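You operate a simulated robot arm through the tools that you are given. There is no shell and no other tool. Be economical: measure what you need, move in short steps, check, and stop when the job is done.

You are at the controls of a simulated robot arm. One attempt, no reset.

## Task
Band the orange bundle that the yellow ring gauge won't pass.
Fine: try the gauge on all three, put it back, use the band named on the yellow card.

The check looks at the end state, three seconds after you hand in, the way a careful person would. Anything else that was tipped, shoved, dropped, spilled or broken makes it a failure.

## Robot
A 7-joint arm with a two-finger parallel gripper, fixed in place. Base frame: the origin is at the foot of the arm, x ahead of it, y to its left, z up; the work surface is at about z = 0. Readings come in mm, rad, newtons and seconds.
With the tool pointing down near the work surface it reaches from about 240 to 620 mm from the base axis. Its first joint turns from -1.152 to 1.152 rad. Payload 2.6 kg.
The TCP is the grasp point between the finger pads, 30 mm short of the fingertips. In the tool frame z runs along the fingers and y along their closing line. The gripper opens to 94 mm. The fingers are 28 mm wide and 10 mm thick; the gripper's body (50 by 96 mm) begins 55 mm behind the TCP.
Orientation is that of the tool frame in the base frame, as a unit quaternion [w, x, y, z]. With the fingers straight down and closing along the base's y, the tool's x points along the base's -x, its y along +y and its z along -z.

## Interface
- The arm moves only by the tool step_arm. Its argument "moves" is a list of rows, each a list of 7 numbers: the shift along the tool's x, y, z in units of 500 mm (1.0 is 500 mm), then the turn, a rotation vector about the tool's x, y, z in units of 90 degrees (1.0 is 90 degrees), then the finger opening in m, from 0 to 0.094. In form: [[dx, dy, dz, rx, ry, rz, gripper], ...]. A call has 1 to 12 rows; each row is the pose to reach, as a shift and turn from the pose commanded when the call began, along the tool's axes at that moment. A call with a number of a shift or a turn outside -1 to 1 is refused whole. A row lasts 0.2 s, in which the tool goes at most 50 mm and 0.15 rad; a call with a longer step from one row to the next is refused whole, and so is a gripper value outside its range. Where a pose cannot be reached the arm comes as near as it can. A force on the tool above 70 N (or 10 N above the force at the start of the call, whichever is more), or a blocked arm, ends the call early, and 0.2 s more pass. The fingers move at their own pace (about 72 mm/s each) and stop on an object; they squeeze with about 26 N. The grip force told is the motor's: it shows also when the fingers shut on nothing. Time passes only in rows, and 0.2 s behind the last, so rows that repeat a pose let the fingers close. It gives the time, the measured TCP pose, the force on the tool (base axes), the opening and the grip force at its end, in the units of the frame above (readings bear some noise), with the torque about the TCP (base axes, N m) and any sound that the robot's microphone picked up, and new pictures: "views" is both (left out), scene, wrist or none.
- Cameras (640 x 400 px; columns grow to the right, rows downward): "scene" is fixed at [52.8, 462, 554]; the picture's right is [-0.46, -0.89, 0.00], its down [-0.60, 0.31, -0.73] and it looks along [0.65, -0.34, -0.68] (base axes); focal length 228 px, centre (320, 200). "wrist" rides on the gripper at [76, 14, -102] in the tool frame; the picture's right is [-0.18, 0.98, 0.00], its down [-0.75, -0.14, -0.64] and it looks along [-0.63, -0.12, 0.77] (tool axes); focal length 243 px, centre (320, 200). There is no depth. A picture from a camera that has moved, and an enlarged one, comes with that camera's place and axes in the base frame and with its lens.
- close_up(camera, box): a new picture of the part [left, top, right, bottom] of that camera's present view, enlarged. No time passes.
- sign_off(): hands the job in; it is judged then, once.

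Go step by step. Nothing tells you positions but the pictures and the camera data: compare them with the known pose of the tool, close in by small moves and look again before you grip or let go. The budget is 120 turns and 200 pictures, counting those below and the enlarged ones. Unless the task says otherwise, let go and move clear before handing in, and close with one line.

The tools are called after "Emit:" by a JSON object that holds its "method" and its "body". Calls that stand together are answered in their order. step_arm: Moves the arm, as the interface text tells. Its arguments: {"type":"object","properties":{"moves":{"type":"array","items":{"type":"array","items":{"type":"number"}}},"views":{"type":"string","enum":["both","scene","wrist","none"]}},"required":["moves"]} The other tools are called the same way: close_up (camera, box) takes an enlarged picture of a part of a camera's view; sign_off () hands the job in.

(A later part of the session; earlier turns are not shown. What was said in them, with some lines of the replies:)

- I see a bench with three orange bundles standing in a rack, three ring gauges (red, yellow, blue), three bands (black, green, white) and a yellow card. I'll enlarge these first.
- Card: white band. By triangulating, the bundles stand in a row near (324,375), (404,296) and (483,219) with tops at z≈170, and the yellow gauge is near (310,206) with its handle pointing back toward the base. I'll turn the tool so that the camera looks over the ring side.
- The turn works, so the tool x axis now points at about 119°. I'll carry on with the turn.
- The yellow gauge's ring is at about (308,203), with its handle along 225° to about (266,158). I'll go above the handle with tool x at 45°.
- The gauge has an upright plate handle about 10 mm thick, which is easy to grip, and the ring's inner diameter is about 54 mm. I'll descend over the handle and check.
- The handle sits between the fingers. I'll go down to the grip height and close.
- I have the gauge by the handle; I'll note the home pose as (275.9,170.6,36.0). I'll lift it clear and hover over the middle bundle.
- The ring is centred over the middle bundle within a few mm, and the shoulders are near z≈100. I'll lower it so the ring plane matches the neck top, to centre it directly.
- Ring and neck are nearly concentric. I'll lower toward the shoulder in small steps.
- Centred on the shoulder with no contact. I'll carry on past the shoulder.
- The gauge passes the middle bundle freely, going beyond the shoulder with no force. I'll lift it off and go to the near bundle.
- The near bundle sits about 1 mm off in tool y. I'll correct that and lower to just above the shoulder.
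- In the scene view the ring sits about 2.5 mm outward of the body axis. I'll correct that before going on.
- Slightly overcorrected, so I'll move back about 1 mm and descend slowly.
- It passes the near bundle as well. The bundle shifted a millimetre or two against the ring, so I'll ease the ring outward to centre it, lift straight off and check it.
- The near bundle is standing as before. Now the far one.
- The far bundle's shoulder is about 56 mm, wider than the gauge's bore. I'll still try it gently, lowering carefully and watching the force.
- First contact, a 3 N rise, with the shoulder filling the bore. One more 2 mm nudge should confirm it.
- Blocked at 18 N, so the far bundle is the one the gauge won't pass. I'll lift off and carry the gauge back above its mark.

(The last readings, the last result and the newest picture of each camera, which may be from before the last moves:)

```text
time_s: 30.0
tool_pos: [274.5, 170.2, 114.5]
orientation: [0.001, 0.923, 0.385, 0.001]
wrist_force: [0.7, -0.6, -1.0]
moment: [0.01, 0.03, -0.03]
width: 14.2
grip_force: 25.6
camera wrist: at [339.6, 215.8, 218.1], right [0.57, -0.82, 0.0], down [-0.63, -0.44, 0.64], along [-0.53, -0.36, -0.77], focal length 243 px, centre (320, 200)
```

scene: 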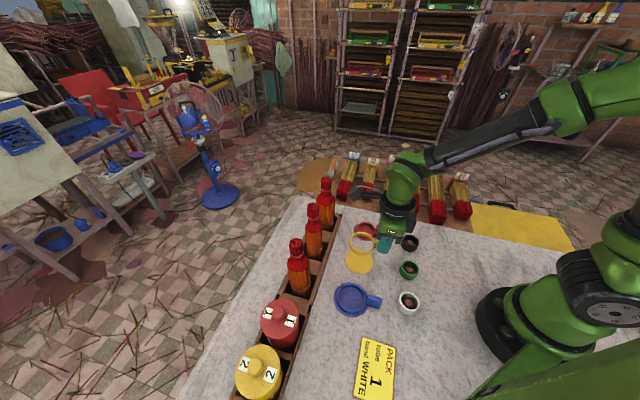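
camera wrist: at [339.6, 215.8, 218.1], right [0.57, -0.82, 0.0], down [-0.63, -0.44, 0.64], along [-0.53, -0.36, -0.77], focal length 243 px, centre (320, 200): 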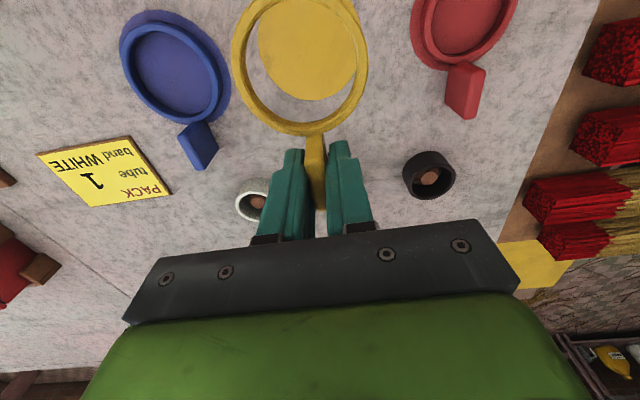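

The gauge is unchanged in the grip and above its mark. I'll lower it to the home height.

Emit:
{"method": "step_arm", "body": {"moves": [[0, 0, 0.06, 0, 0, 0, 0], [0, 0, 0.11, 0, 0, 0, 0], [0, 0, 0.14, 0, 0, 0, 0], [0, 0, 0.15, 0, 0, 0, 0], [0, 0, 0.1535, 0, 0, 0, 0], [0, 0, 0.1535, 0, 0, 0, 0]]}}

```text
time_s: 31.4
tool_pos: [275.1, 170.6, 35.2]
orientation: [0.0, 0.923, 0.385, 0.0]
wrist_force: [0.1, 0.4, -0.8]
moment: [0.0, 0.02, 0.01]
width: 13.7
grip_force: 25.9
camera wrist: at [340.5, 215.7, 140.4], right [0.57, -0.82, 0.0], down [-0.63, -0.44, 0.64], along [-0.53, -0.36, -0.77], focal length 243 px, centre (320, 200)
```

scene: 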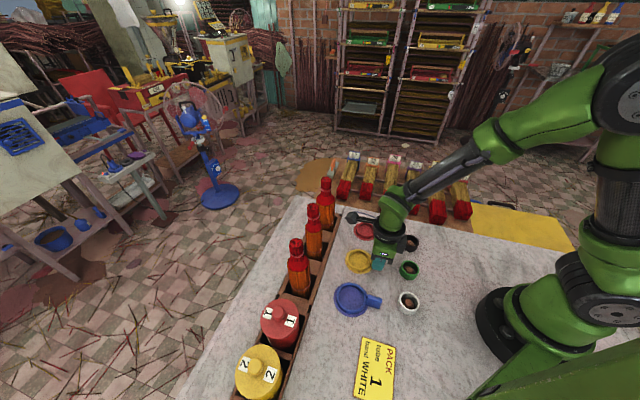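
wrist: 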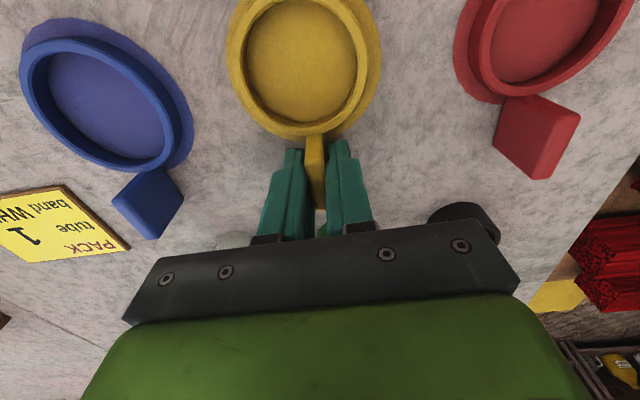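

It is back on its mark. I'll release and rise.

Emit:
{"method": "step_arm", "body": {"moves": [[0, 0, 0, 0, 0, 0, 0.05], [0, 0, 0, 0, 0, 0, 0.05], [0, 0, 0, 0, 0, 0, 0.05], [0, 0, -0.06, 0, 0, 0, 0.05], [0, 0, -0.15, 0, 0, 0, 0.05], [0, 0, -0.24, 0, 0, 0, 0.05], [0, 0, -0.33, 0, 0, 0, 0.07], [0, 0, -0.33, 0, 0, 0, 0.07]]}}

Emit:
{"method": "close_up", "body": {"camera": "scene", "box": [340, 225, 468, 315]}}

```text
time_s: 33.2
tool_pos: [275.8, 170.0, 201.5]
orientation: [0.001, 0.923, 0.384, -0.001]
wrist_force: [-0.9, 0.3, 0.5]
moment: [0.01, 0.0, -0.01]
width: 70.2
grip_force: 0.0
camera wrist: at [340.0, 214.0, 305.7], right [0.57, -0.82, 0.0], down [-0.63, -0.44, 0.64], along [-0.53, -0.37, -0.77], focal length 243 px, centre (320, 200)
```

scene: 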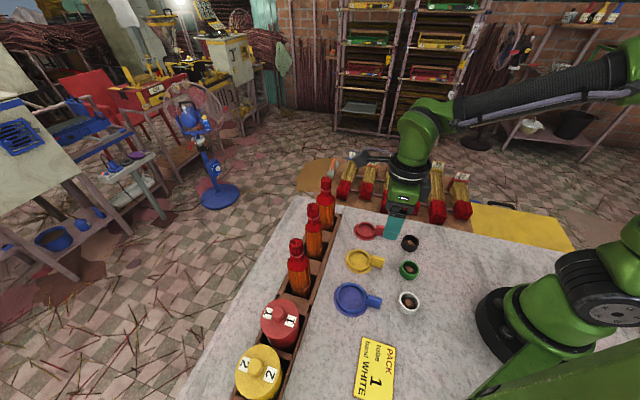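
wrist: 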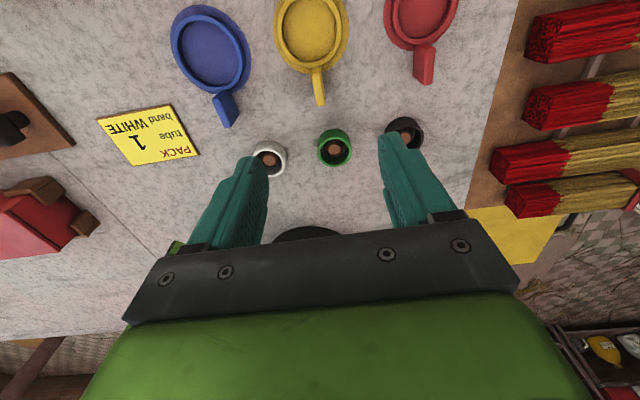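

```text
4.44 times, centred on (404, 270) of scene
camera zoom: at [52.8, 462.0, 554.0], right [-0.46, -0.89, 0.0], down [-0.6, 0.31, -0.73], along [0.65, -0.34, -0.68], focal length 1012 px, centre (-53, -111)
```

zoom: 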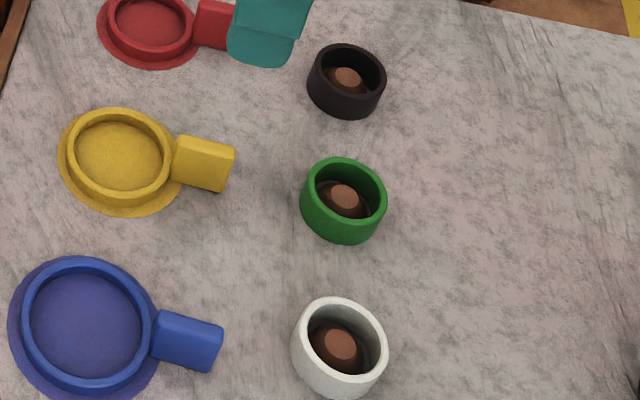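

The gauge is back in place and the bundles are undisturbed. The white band is at about (164,173), a ring of roughly 50 mm on a low stud. I'll move over it.

Emit:
{"method": "step_arm", "body": {"moves": [[-0.038, -0.041, 0.02, 0, 0, 0, 0.07], [-0.076, -0.081, 0.05, 0, 0, 0, 0.07], [-0.115, -0.122, 0.1, 0, 0, 0, 0.07], [-0.153, -0.163, 0.15, 0, 0, 0, 0.07], [-0.153, -0.163, 0.16, 0, 0, 0, 0.07]]}}

Emit:
{"method": "close_up", "body": {"camera": "wrist", "box": [220, 70, 440, 208]}}

Emit:
{"method": "close_up", "body": {"camera": "scene", "box": [360, 240, 456, 320]}}

```text
time_s: 34.4
tool_pos: [164.9, 173.8, 121.6]
orientation: [0.0, 0.924, 0.384, 0.0]
wrist_force: [-0.3, -0.2, -0.3]
moment: [-0.01, 0.01, 0.02]
width: 70.0
grip_force: 0.1
camera wrist: at [228.9, 218.0, 225.0], right [0.57, -0.82, 0.0], down [-0.63, -0.44, 0.64], along [-0.53, -0.36, -0.77], focal length 243 px, centre (320, 200)
```

scene: 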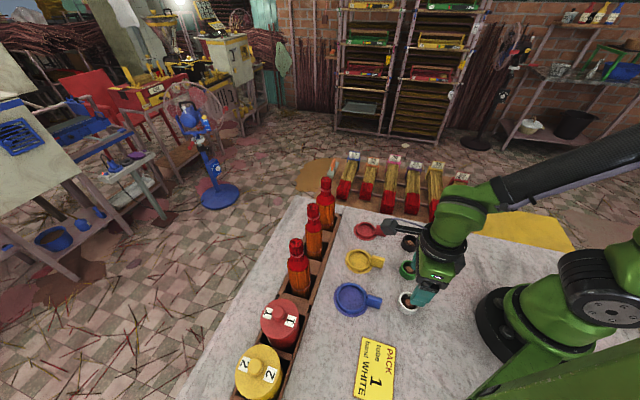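
wrist: 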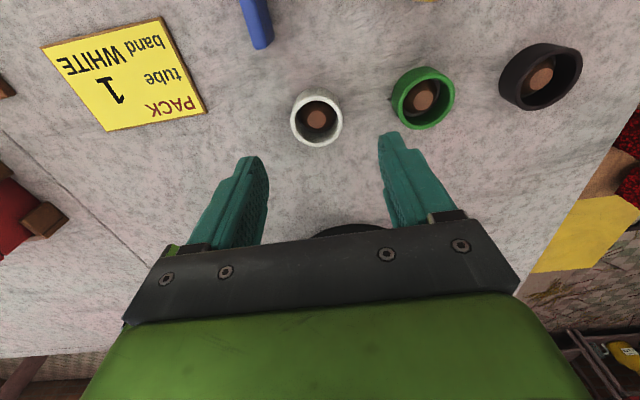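

```text
2.90 times, centred on (330, 139) of wrist
camera zoom: at [228.9, 218.0, 225.0], right [0.57, -0.82, 0.0], down [-0.63, -0.44, 0.64], along [-0.53, -0.36, -0.77], focal length 703 px, centre (291, 377)
```

zoom: 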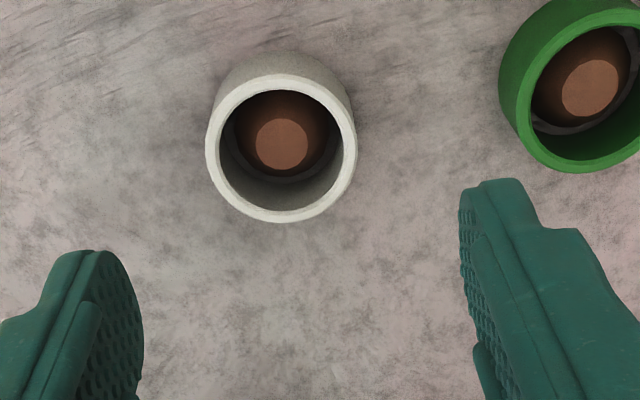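

```text
5.00 times, centred on (408, 280) of scene
camera zoom: at [52.8, 462.0, 554.0], right [-0.46, -0.89, 0.0], down [-0.6, 0.31, -0.73], along [0.65, -0.34, -0.68], focal length 1138 px, centre (-120, -200)
```

zoom: 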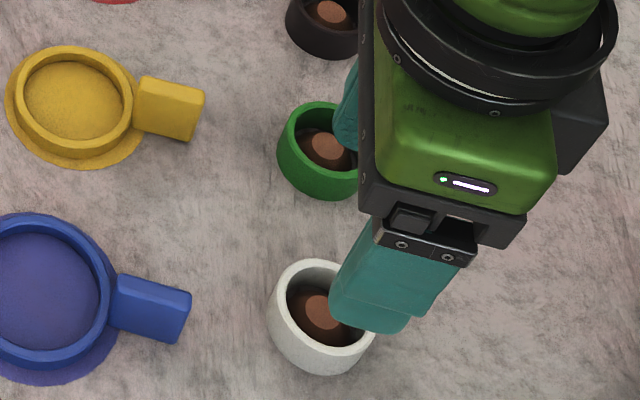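

I'll shift a few mm to centre the white band between the fingers and descend partway.

Emit:
{"method": "step_arm", "body": {"moves": [[-0.005, -0.008, 0.05, 0, 0, 0, 0.07], [-0.005, -0.008, 0.1, 0, 0, 0, 0.07], [-0.005, -0.008, 0.1, 0, 0, 0, 0.07]]}}

Emit:
{"method": "close_up", "body": {"camera": "wrist", "box": [220, 70, 440, 208]}}

```text
time_s: 35.2
tool_pos: [160.1, 175.3, 69.3]
orientation: [0.0, 0.923, 0.384, 0.0]
wrist_force: [0.2, 0.3, 0.0]
moment: [0.0, 0.0, 0.01]
width: 70.1
grip_force: 0.1
camera wrist: at [224.4, 219.3, 174.5], right [0.57, -0.82, 0.0], down [-0.63, -0.43, 0.64], along [-0.53, -0.36, -0.77], focal length 243 px, centre (320, 200)
```

scene: 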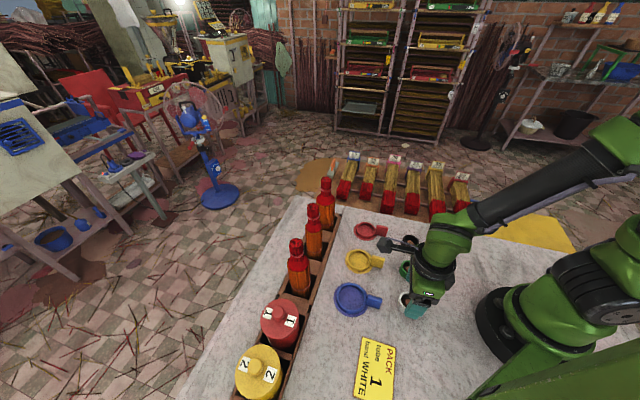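
wrist: 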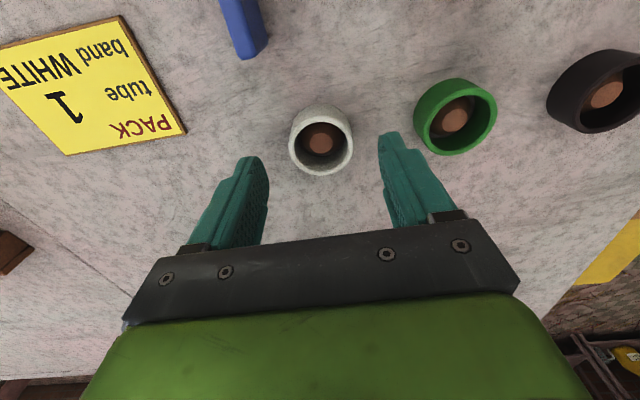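

```text
2.90 times, centred on (330, 139) of wrist
camera zoom: at [224.4, 219.3, 174.5], right [0.57, -0.82, 0.0], down [-0.63, -0.43, 0.64], along [-0.53, -0.36, -0.77], focal length 703 px, centre (291, 377)
```

zoom: 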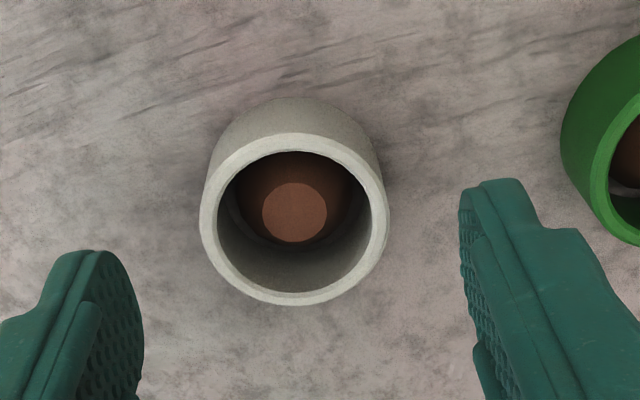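

The band is centred, about 44 mm across and 20 mm tall. I'll descend and grip.

Emit:
{"method": "step_arm", "body": {"moves": [[-0.001, 0, 0.03, 0, 0, 0, 0.07], [-0.001, 0, 0.063, 0, 0, 0, 0.07], [-0.001, 0, 0.063, 0, 0, 0, 0.05], [-0.001, 0, 0.063, 0, 0, 0, 0.03], [-0.001, 0, 0.063, 0, 0, 0, 0.03], [-0.001, 0, 0.063, 0, 0, 0, 0.03]]}}

Emit:
{"method": "close_up", "body": {"camera": "wrist", "box": [220, 70, 440, 208]}}

```text
time_s: 36.6
tool_pos: [159.5, 173.9, 40.3]
orientation: [0.0, 0.923, 0.384, 0.0]
wrist_force: [-0.8, 0.5, 0.4]
moment: [-0.02, -0.03, -0.01]
width: 45.2
grip_force: 26.1
camera wrist: at [223.3, 218.8, 144.2], right [0.57, -0.82, 0.0], down [-0.63, -0.44, 0.64], along [-0.53, -0.36, -0.77], focal length 243 px, centre (320, 200)
```

scene: 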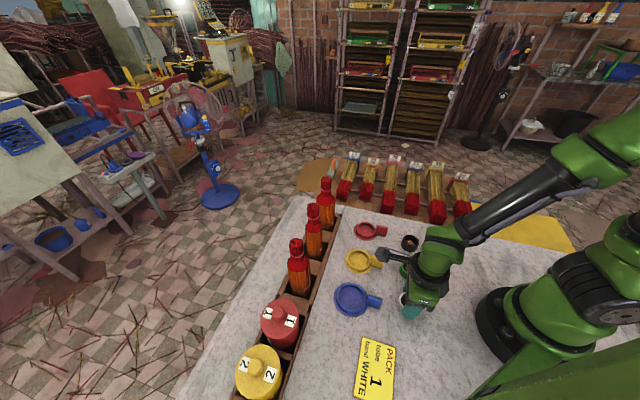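
wrist: 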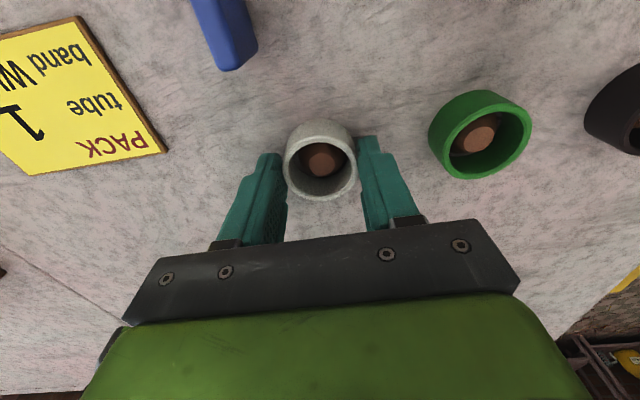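

```text
2.90 times, centred on (330, 139) of wrist
camera zoom: at [223.3, 218.8, 144.2], right [0.57, -0.82, 0.0], down [-0.63, -0.44, 0.64], along [-0.53, -0.36, -0.77], focal length 703 px, centre (291, 377)
```

zoom: 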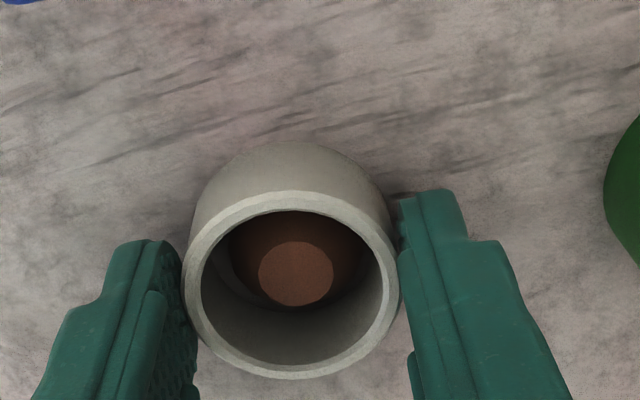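

The band is gripped and centred at (0,0) in the tool. I'll lift it and carry it over the far bundle, near (482,219).

Emit:
{"method": "step_arm", "body": {"moves": [[0, 0, -0.04, 0, 0, 0, 0.03], [0, 0, -0.12, 0, 0, 0, 0.03], [0, 0, -0.21, 0, 0, 0, 0.03], [0, 0, -0.3, 0, 0, 0, 0.03], [0, 0, -0.38, 0, 0, 0, 0.03], [0.078, 0.06, -0.39, 0, 0, 0, 0.03], [0.154, 0.118, -0.39, 0, 0, 0, 0.03], [0.23, 0.175, -0.39, 0, 0, 0, 0.03], [0.306, 0.232, -0.39, 0, 0, 0, 0.03], [0.38, 0.29, -0.39, 0, 0, 0, 0.03], [0.45, 0.342, -0.39, 0, 0, 0, 0.03], [0.515, 0.392, -0.39, 0, 0, 0, 0.03]]}}

Emit:
{"method": "close_up", "body": {"camera": "wrist", "box": [220, 70, 440, 208]}}

Emit:
{"method": "close_up", "body": {"camera": "scene", "box": [290, 140, 386, 200]}}

```text
time_s: 39.2
tool_pos: [479.8, 220.5, 233.7]
orientation: [0.001, 0.923, 0.385, -0.001]
wrist_force: [-0.2, 0.3, -0.2]
moment: [0.04, 0.0, 0.0]
width: 45.5
grip_force: 25.8
camera wrist: at [544.4, 264.7, 337.3], right [0.57, -0.82, 0.0], down [-0.63, -0.44, 0.64], along [-0.53, -0.37, -0.77], focal length 243 px, centre (320, 200)
```

scene: 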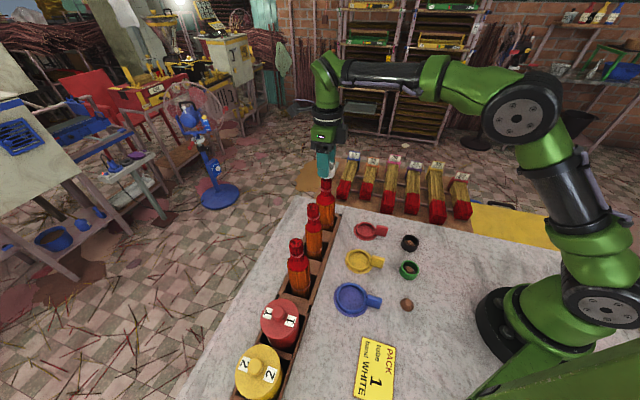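
wrist: 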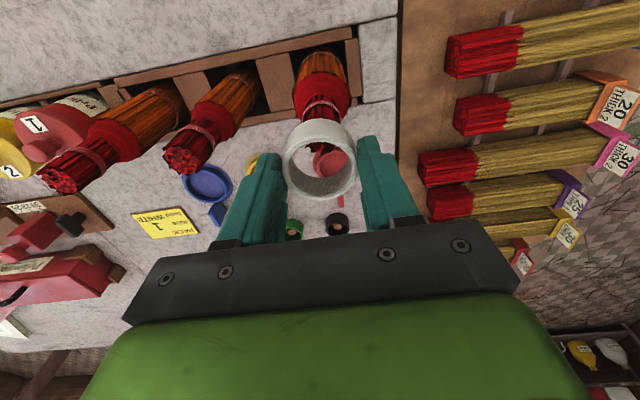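

```text
2.90 times, centred on (330, 139) of wrist
camera zoom: at [544.4, 264.7, 337.3], right [0.57, -0.82, 0.0], down [-0.63, -0.44, 0.64], along [-0.53, -0.37, -0.77], focal length 703 px, centre (291, 377)
```

zoom: 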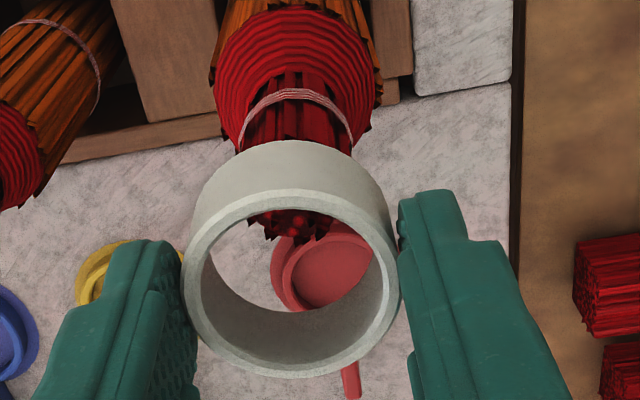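

```text
6.67 times, centred on (338, 170) of scene
camera zoom: at [52.7, 462.0, 554.0], right [-0.46, -0.89, 0.0], down [-0.6, 0.31, -0.73], along [0.65, -0.34, -0.68], focal length 1517 px, centre (200, 400)
```

zoom: 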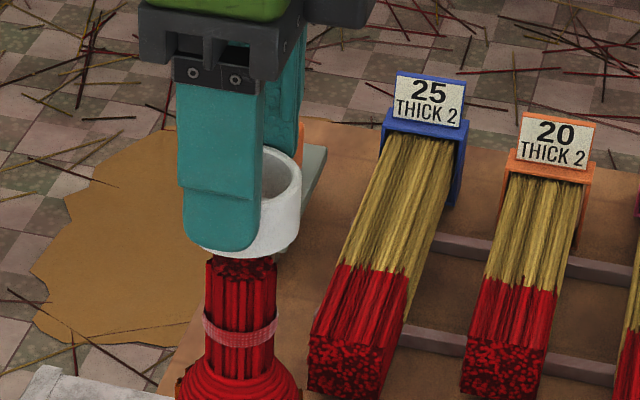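

The band is nearly over the neck, needing about +2 mm in tool y and +1.5 mm in x. I'll correct and come down to just above the neck top.

Emit:
{"method": "step_arm", "body": {"moves": [[0.003, 0.004, 0, 0, 0, 0, 0.03], [0.003, 0.004, 0.034, 0, 0, 0, 0.03], [0.003, 0.004, 0.034, 0, 0, 0, 0.03], [0.003, 0.004, 0.034, 0, 0, 0, 0.03]], "views": "none"}}

Emit:
{"method": "close_up", "body": {"camera": "wrist", "box": [260, 80, 400, 168]}}

Emit:
{"method": "close_up", "body": {"camera": "scene", "box": [290, 155, 370, 205]}}

```text
time_s: 40.2
tool_pos: [482.8, 219.0, 217.5]
orientation: [0.0, 0.923, 0.384, -0.001]
wrist_force: [-0.6, 0.5, 0.7]
moment: [-0.01, -0.01, 0.01]
width: 45.2
grip_force: 26.2
```

```text
4.55 times, centred on (330, 124) of wrist
camera zoom: at [547.1, 263.5, 322.0], right [0.57, -0.82, 0.0], down [-0.63, -0.44, 0.64], along [-0.53, -0.36, -0.77], focal length 1103 px, centre (274, 546)
```

zoom: 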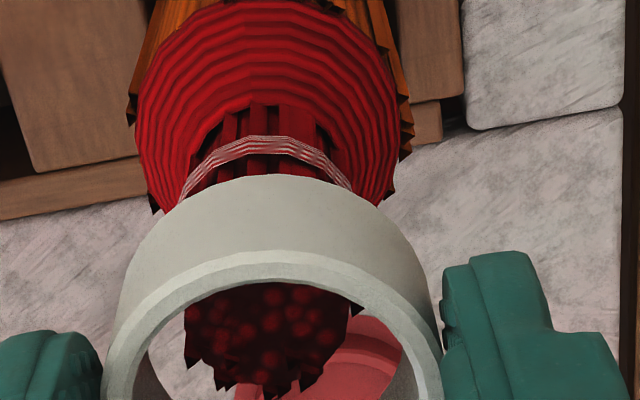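

```text
8.00 times, centred on (330, 180) of scene
camera zoom: at [52.8, 462.0, 554.0], right [-0.46, -0.89, 0.0], down [-0.6, 0.31, -0.73], along [0.65, -0.34, -0.68], focal length 1821 px, centre (240, 360)
```

zoom: 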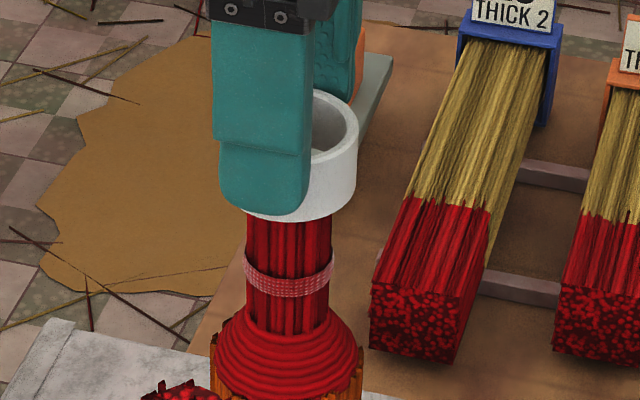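

Within about 1 mm now. After a small correction I'll start threading the band on in small steps, watching the force.

Emit:
{"method": "step_arm", "body": {"moves": [[0.002, -0.0015, 0, 0, 0, 0, 0.03], [0.002, -0.0015, 0.008, 0, 0, 0, 0.03], [0.002, -0.0015, 0.016, 0, 0, 0, 0.03], [0.002, -0.0015, 0.024, 0, 0, 0, 0.03], [0.002, -0.0015, 0.024, 0, 0, 0, 0.03]], "views": "none"}}

Emit:
{"method": "close_up", "body": {"camera": "wrist", "box": [260, 80, 420, 180]}}

Emit:
{"method": "close_up", "body": {"camera": "scene", "box": [290, 155, 370, 205]}}

```text
time_s: 41.4
tool_pos: [481.9, 220.9, 207.8]
orientation: [0.0, 0.923, 0.384, 0.0]
wrist_force: [-0.7, -1.0, -0.4]
moment: [-0.01, -0.03, 0.0]
width: 45.3
grip_force: 25.6
```

```text
4.00 times, centred on (340, 130) of wrist
camera zoom: at [546.7, 265.5, 310.6], right [0.57, -0.82, 0.0], down [-0.63, -0.44, 0.64], along [-0.53, -0.36, -0.77], focal length 970 px, centre (240, 480)
```

zoom: 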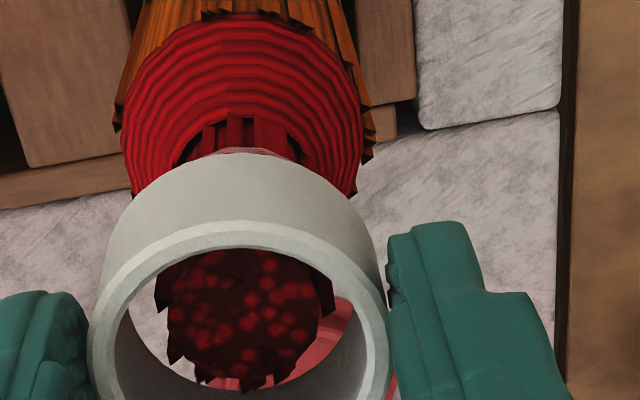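

```text
8.00 times, centred on (330, 180) of scene
camera zoom: at [52.8, 462.0, 554.0], right [-0.46, -0.89, 0.0], down [-0.6, 0.31, -0.73], along [0.65, -0.34, -0.68], focal length 1821 px, centre (240, 360)
```

zoom: 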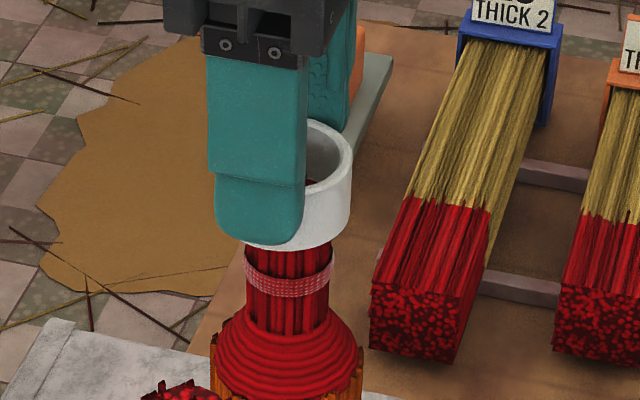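

The neck top is inside the band with clearance all round. I'll continue down.

Emit:
{"method": "step_arm", "body": {"moves": [[-0.001, 0.0005, 0.01, 0, 0, 0, 0.03], [-0.001, 0.0005, 0.02, 0, 0, 0, 0.03], [-0.001, 0.0005, 0.03, 0, 0, 0, 0.03], [-0.001, 0.0005, 0.04, 0, 0, 0, 0.03], [-0.001, 0.0005, 0.04, 0, 0, 0, 0.03]], "views": "none"}}

Emit:
{"method": "close_up", "body": {"camera": "wrist", "box": [260, 80, 420, 180]}}

Emit:
{"method": "close_up", "body": {"camera": "scene", "box": [290, 155, 370, 205]}}

```text
time_s: 42.6
tool_pos: [482.3, 220.2, 186.0]
orientation: [0.0, 0.923, 0.384, 0.0]
wrist_force: [0.3, 0.1, 0.3]
moment: [0.0, -0.01, 0.02]
width: 45.3
grip_force: 26.2
```

```text
4.00 times, centred on (340, 130) of wrist
camera zoom: at [546.6, 264.6, 290.6], right [0.57, -0.82, 0.0], down [-0.63, -0.44, 0.64], along [-0.53, -0.36, -0.77], focal length 970 px, centre (240, 480)
```

zoom: 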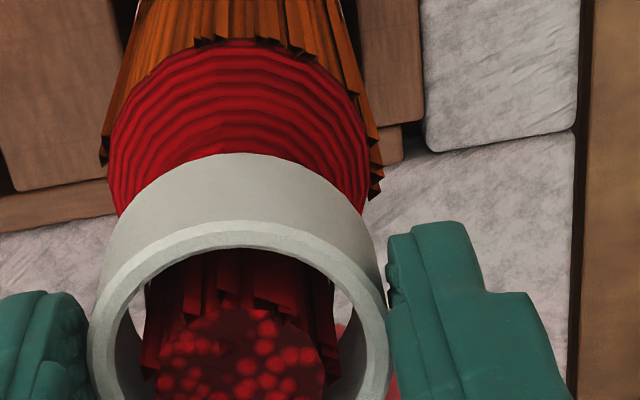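

```text
8.00 times, centred on (330, 180) of scene
camera zoom: at [52.8, 462.0, 554.0], right [-0.46, -0.89, 0.0], down [-0.6, 0.31, -0.73], along [0.65, -0.34, -0.68], focal length 1821 px, centre (240, 360)
```

zoom: 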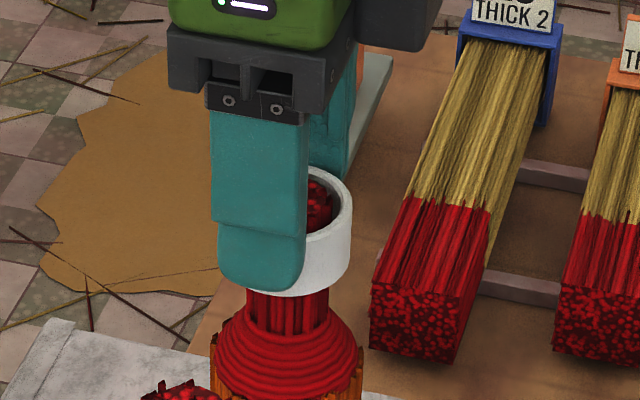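

Emit:
{"method": "step_arm", "body": {"moves": [[0, 0, 0.01, 0, 0, 0, 0.03], [0, 0, 0.02, 0, 0, 0, 0.03], [0, 0, 0.03, 0, 0, 0, 0.03], [0, 0, 0.036, 0, 0, 0, 0.03], [0, 0, 0.036, 0, 0, 0, 0.03]], "views": "none"}}

Emit:
{"method": "close_up", "body": {"camera": "wrist", "box": [260, 80, 420, 180]}}

Emit:
{"method": "close_up", "body": {"camera": "scene", "box": [290, 155, 370, 205]}}

```text
time_s: 43.8
tool_pos: [482.4, 219.1, 168.0]
orientation: [0.001, 0.923, 0.385, 0.001]
wrist_force: [0.7, 0.5, 0.4]
moment: [0.0, -0.01, 0.02]
width: 45.3
grip_force: 25.9
```

```text
4.00 times, centred on (340, 130) of wrist
camera zoom: at [546.4, 264.0, 272.0], right [0.57, -0.82, 0.0], down [-0.63, -0.43, 0.64], along [-0.53, -0.36, -0.77], focal length 970 px, centre (240, 480)
```

zoom: 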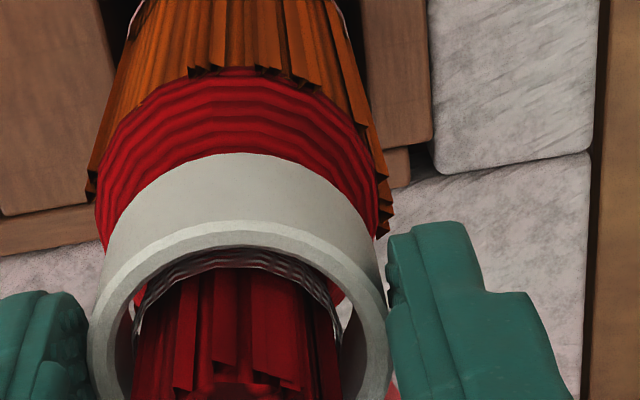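

```text
8.00 times, centred on (330, 180) of scene
camera zoom: at [52.8, 462.0, 554.0], right [-0.46, -0.89, 0.0], down [-0.6, 0.31, -0.73], along [0.65, -0.34, -0.68], focal length 1821 px, centre (240, 360)
```

zoom: 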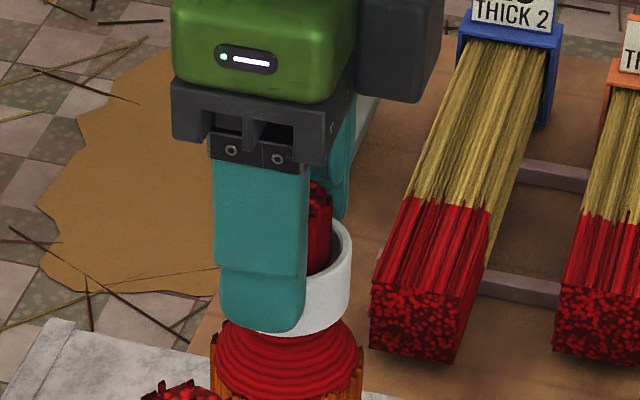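

The band is past the thin tie and close to the shoulder. I'll step down until I get light contact.

Emit:
{"method": "step_arm", "body": {"moves": [[0, 0, 0.006, 0, 0, 0, 0.03], [0, 0, 0.012, 0, 0, 0, 0.03], [0, 0, 0.012, 0, 0, 0, 0.03]], "views": "none"}}

Emit:
{"method": "close_up", "body": {"camera": "scene", "box": [290, 155, 370, 205]}}

```text
time_s: 44.6
tool_pos: [482.1, 219.9, 162.7]
orientation: [-0.001, 0.923, 0.385, 0.0]
wrist_force: [-0.7, 0.1, -0.5]
moment: [0.01, -0.03, -0.05]
width: 45.2
grip_force: 26.4
```

```text
8.00 times, centred on (330, 180) of scene
camera zoom: at [52.8, 462.0, 554.0], right [-0.46, -0.89, 0.0], down [-0.6, 0.31, -0.73], along [0.65, -0.34, -0.68], focal length 1821 px, centre (240, 360)
```

zoom: 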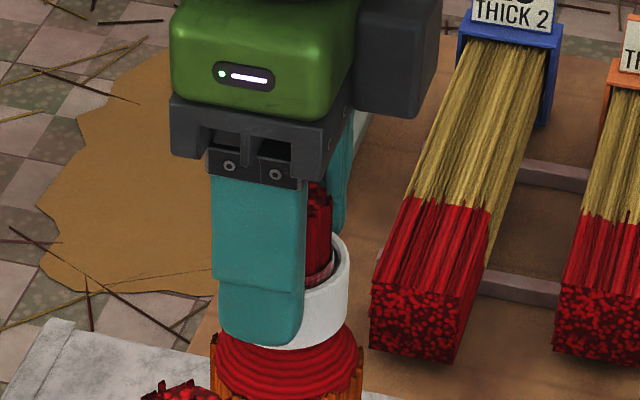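

Emit:
{"method": "step_arm", "body": {"moves": [[0, 0, 0.004, 0, 0, 0, 0.03], [0, 0, 0.008, 0, 0, 0, 0.03], [0, 0, 0.008, 0, 0, 0, 0.03]], "views": "none"}}

Emit:
{"method": "close_up", "body": {"camera": "scene", "box": [290, 155, 370, 205]}}

```text
time_s: 45.4
tool_pos: [481.9, 221.0, 157.5]
orientation: [0.0, 0.923, 0.384, 0.0]
wrist_force: [0.7, -0.2, -0.3]
moment: [0.01, 0.01, 0.0]
width: 45.2
grip_force: 26.0
```

```text
8.00 times, centred on (330, 180) of scene
camera zoom: at [52.8, 462.0, 554.0], right [-0.46, -0.89, 0.0], down [-0.6, 0.31, -0.73], along [0.65, -0.34, -0.68], focal length 1821 px, centre (240, 360)
```

zoom: 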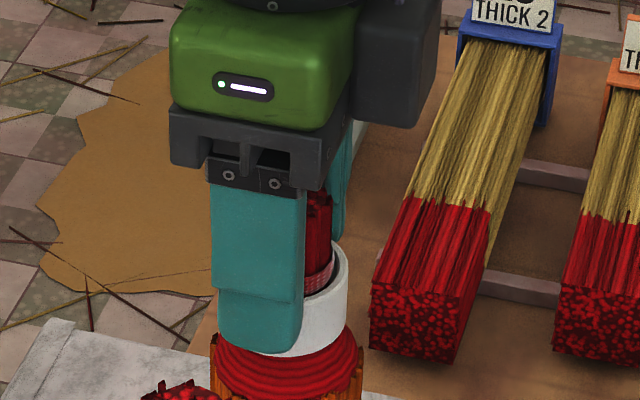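

Emit:
{"method": "step_arm", "body": {"moves": [[0, 0, 0.003, 0, 0, 0, 0.03], [0, 0, 0.006, 0, 0, 0, 0.03]], "views": "none"}}

Emit:
{"method": "step_arm", "body": {"moves": [[0, 0, 0.003, 0, 0, 0, 0.03], [0, 0, 0.003, 0, 0, 0, 0.03]], "views": "none"}}

Emit:
{"method": "close_up", "body": {"camera": "scene", "box": [290, 155, 370, 205]}}

```text
time_s: 46.0
tool_pos: [481.3, 220.1, 156.2]
orientation: [0.001, 0.923, 0.384, 0.0]
wrist_force: [-0.7, 0.4, -0.2]
moment: [0.04, -0.02, 0.01]
width: 45.8
grip_force: 25.8
```

```text
time_s: 46.6
tool_pos: [482.2, 218.9, 154.8]
orientation: [0.0, 0.923, 0.385, 0.0]
wrist_force: [-0.9, -0.9, 1.4]
moment: [-0.04, 0.06, -0.01]
width: 45.2
grip_force: 26.0
```

```text
8.00 times, centred on (330, 180) of scene
camera zoom: at [52.8, 462.0, 554.0], right [-0.46, -0.89, 0.0], down [-0.6, 0.31, -0.73], along [0.65, -0.34, -0.68], focal length 1821 px, centre (240, 360)
```

zoom: 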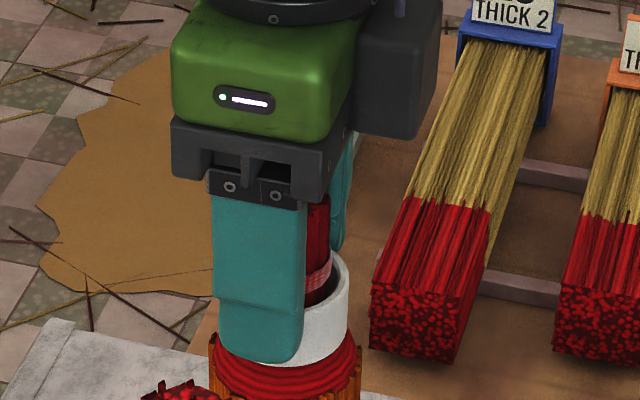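

Emit:
{"method": "step_arm", "body": {"moves": [[0, 0, 0.0025, 0, 0, 0, 0.03], [0, 0, 0.0025, 0, 0, 0, 0.03]], "views": "none"}}

```text
time_s: 47.2
tool_pos: [481.5, 220.8, 153.3]
orientation: [0.0, 0.923, 0.384, 0.001]
wrist_force: [-1.6, -1.4, 9.4]
moment: [0.02, 0.13, 0.02]
width: 45.1
grip_force: 26.3
```

Seated on the shoulder at about 9 N. I'll ease off slightly, open and rise straight up.

Emit:
{"method": "step_arm", "body": {"moves": [[0, 0, -0.0015, 0, 0, 0, 0.03], [0, 0, -0.0015, 0, 0, 0, 0.062], [0, 0, -0.0015, 0, 0, 0, 0.062], [0, 0, -0.0015, 0, 0, 0, 0.062], [0, 0, -0.03, 0, 0, 0, 0.062], [0, 0, -0.09, 0, 0, 0, 0.062], [0, 0, -0.17, 0, 0, 0, 0.062], [0, 0, -0.25, 0, 0, 0, 0.062], [-0.06, 0, -0.3, 0, 0, 0, 0.062], [-0.14, 0, -0.3, 0, 0, 0, 0.062], [-0.14, 0, -0.3, 0, 0, 0, 0.062]]}}

Emit:
{"method": "close_up", "body": {"camera": "scene", "box": [270, 155, 398, 235]}}

Emit:
{"method": "close_up", "body": {"camera": "scene", "box": [240, 200, 432, 320]}}

```text
time_s: 49.6
tool_pos: [433.5, 169.8, 303.6]
orientation: [0.0, 0.923, 0.384, 0.001]
wrist_force: [0.2, -1.0, -0.7]
moment: [-0.01, 0.01, 0.0]
width: 61.9
grip_force: 0.0
camera wrist: at [498.0, 214.2, 407.5], right [0.57, -0.82, 0.0], down [-0.63, -0.44, 0.64], along [-0.53, -0.36, -0.77], focal length 243 px, centre (320, 200)
```

scene: 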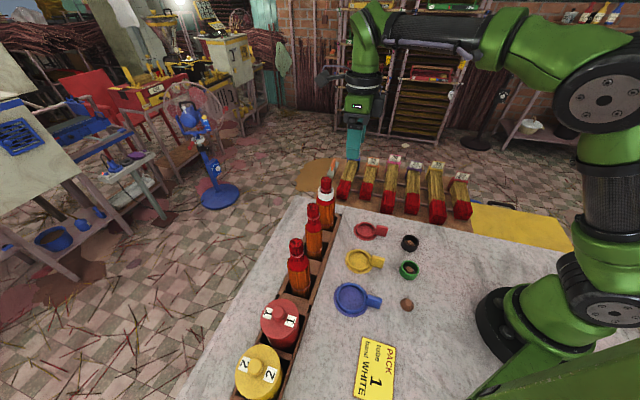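
wrist: 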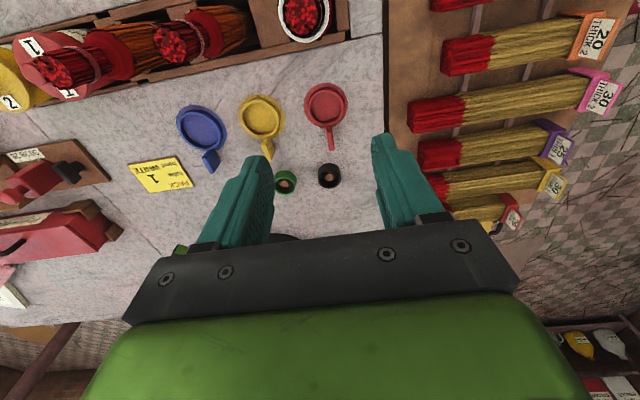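

```text
5.00 times, centred on (334, 195) of scene
camera zoom: at [52.8, 462.0, 554.0], right [-0.46, -0.89, 0.0], down [-0.6, 0.31, -0.73], along [0.65, -0.34, -0.68], focal length 1138 px, centre (250, 225)
```

zoom: 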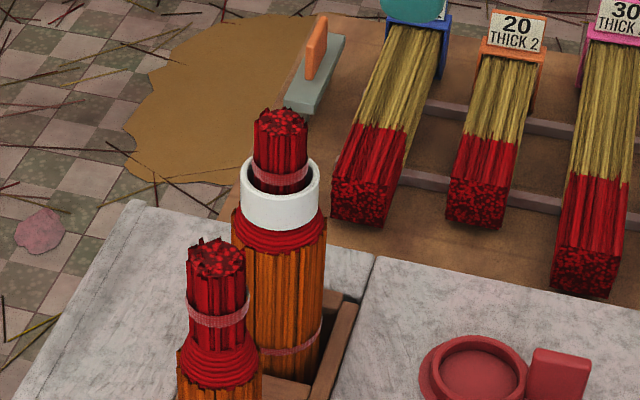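

```text
3.33 times, centred on (336, 260) of scene
camera zoom: at [52.8, 462.0, 554.0], right [-0.46, -0.89, 0.0], down [-0.6, 0.31, -0.73], along [0.65, -0.34, -0.68], focal length 759 px, centre (267, 0)
```

zoom: 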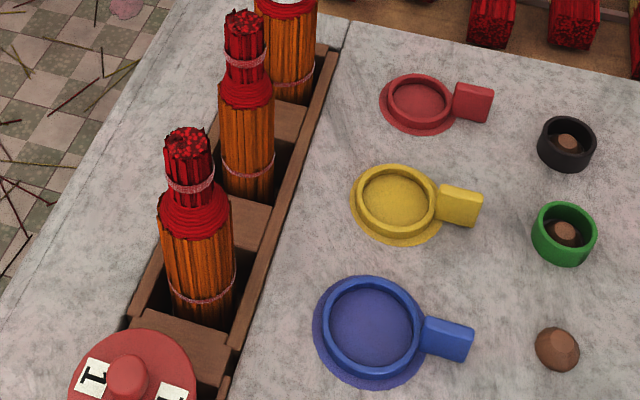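

The white band sits level on the shoulder of the far bundle, the gauge is back on its mark, everything else is as it was and the arm is clear. I'm handing in.

Emit:
{"method": "sign_off", "body": {}}

```text
The job is handed in.
```

I tried the yellow gauge on all three orange bundles. It passed the middle and near ones but stopped on the shoulder of the far one, so the far bundle now wears the white band named on the yellow card, and the gauge is back on its mark.
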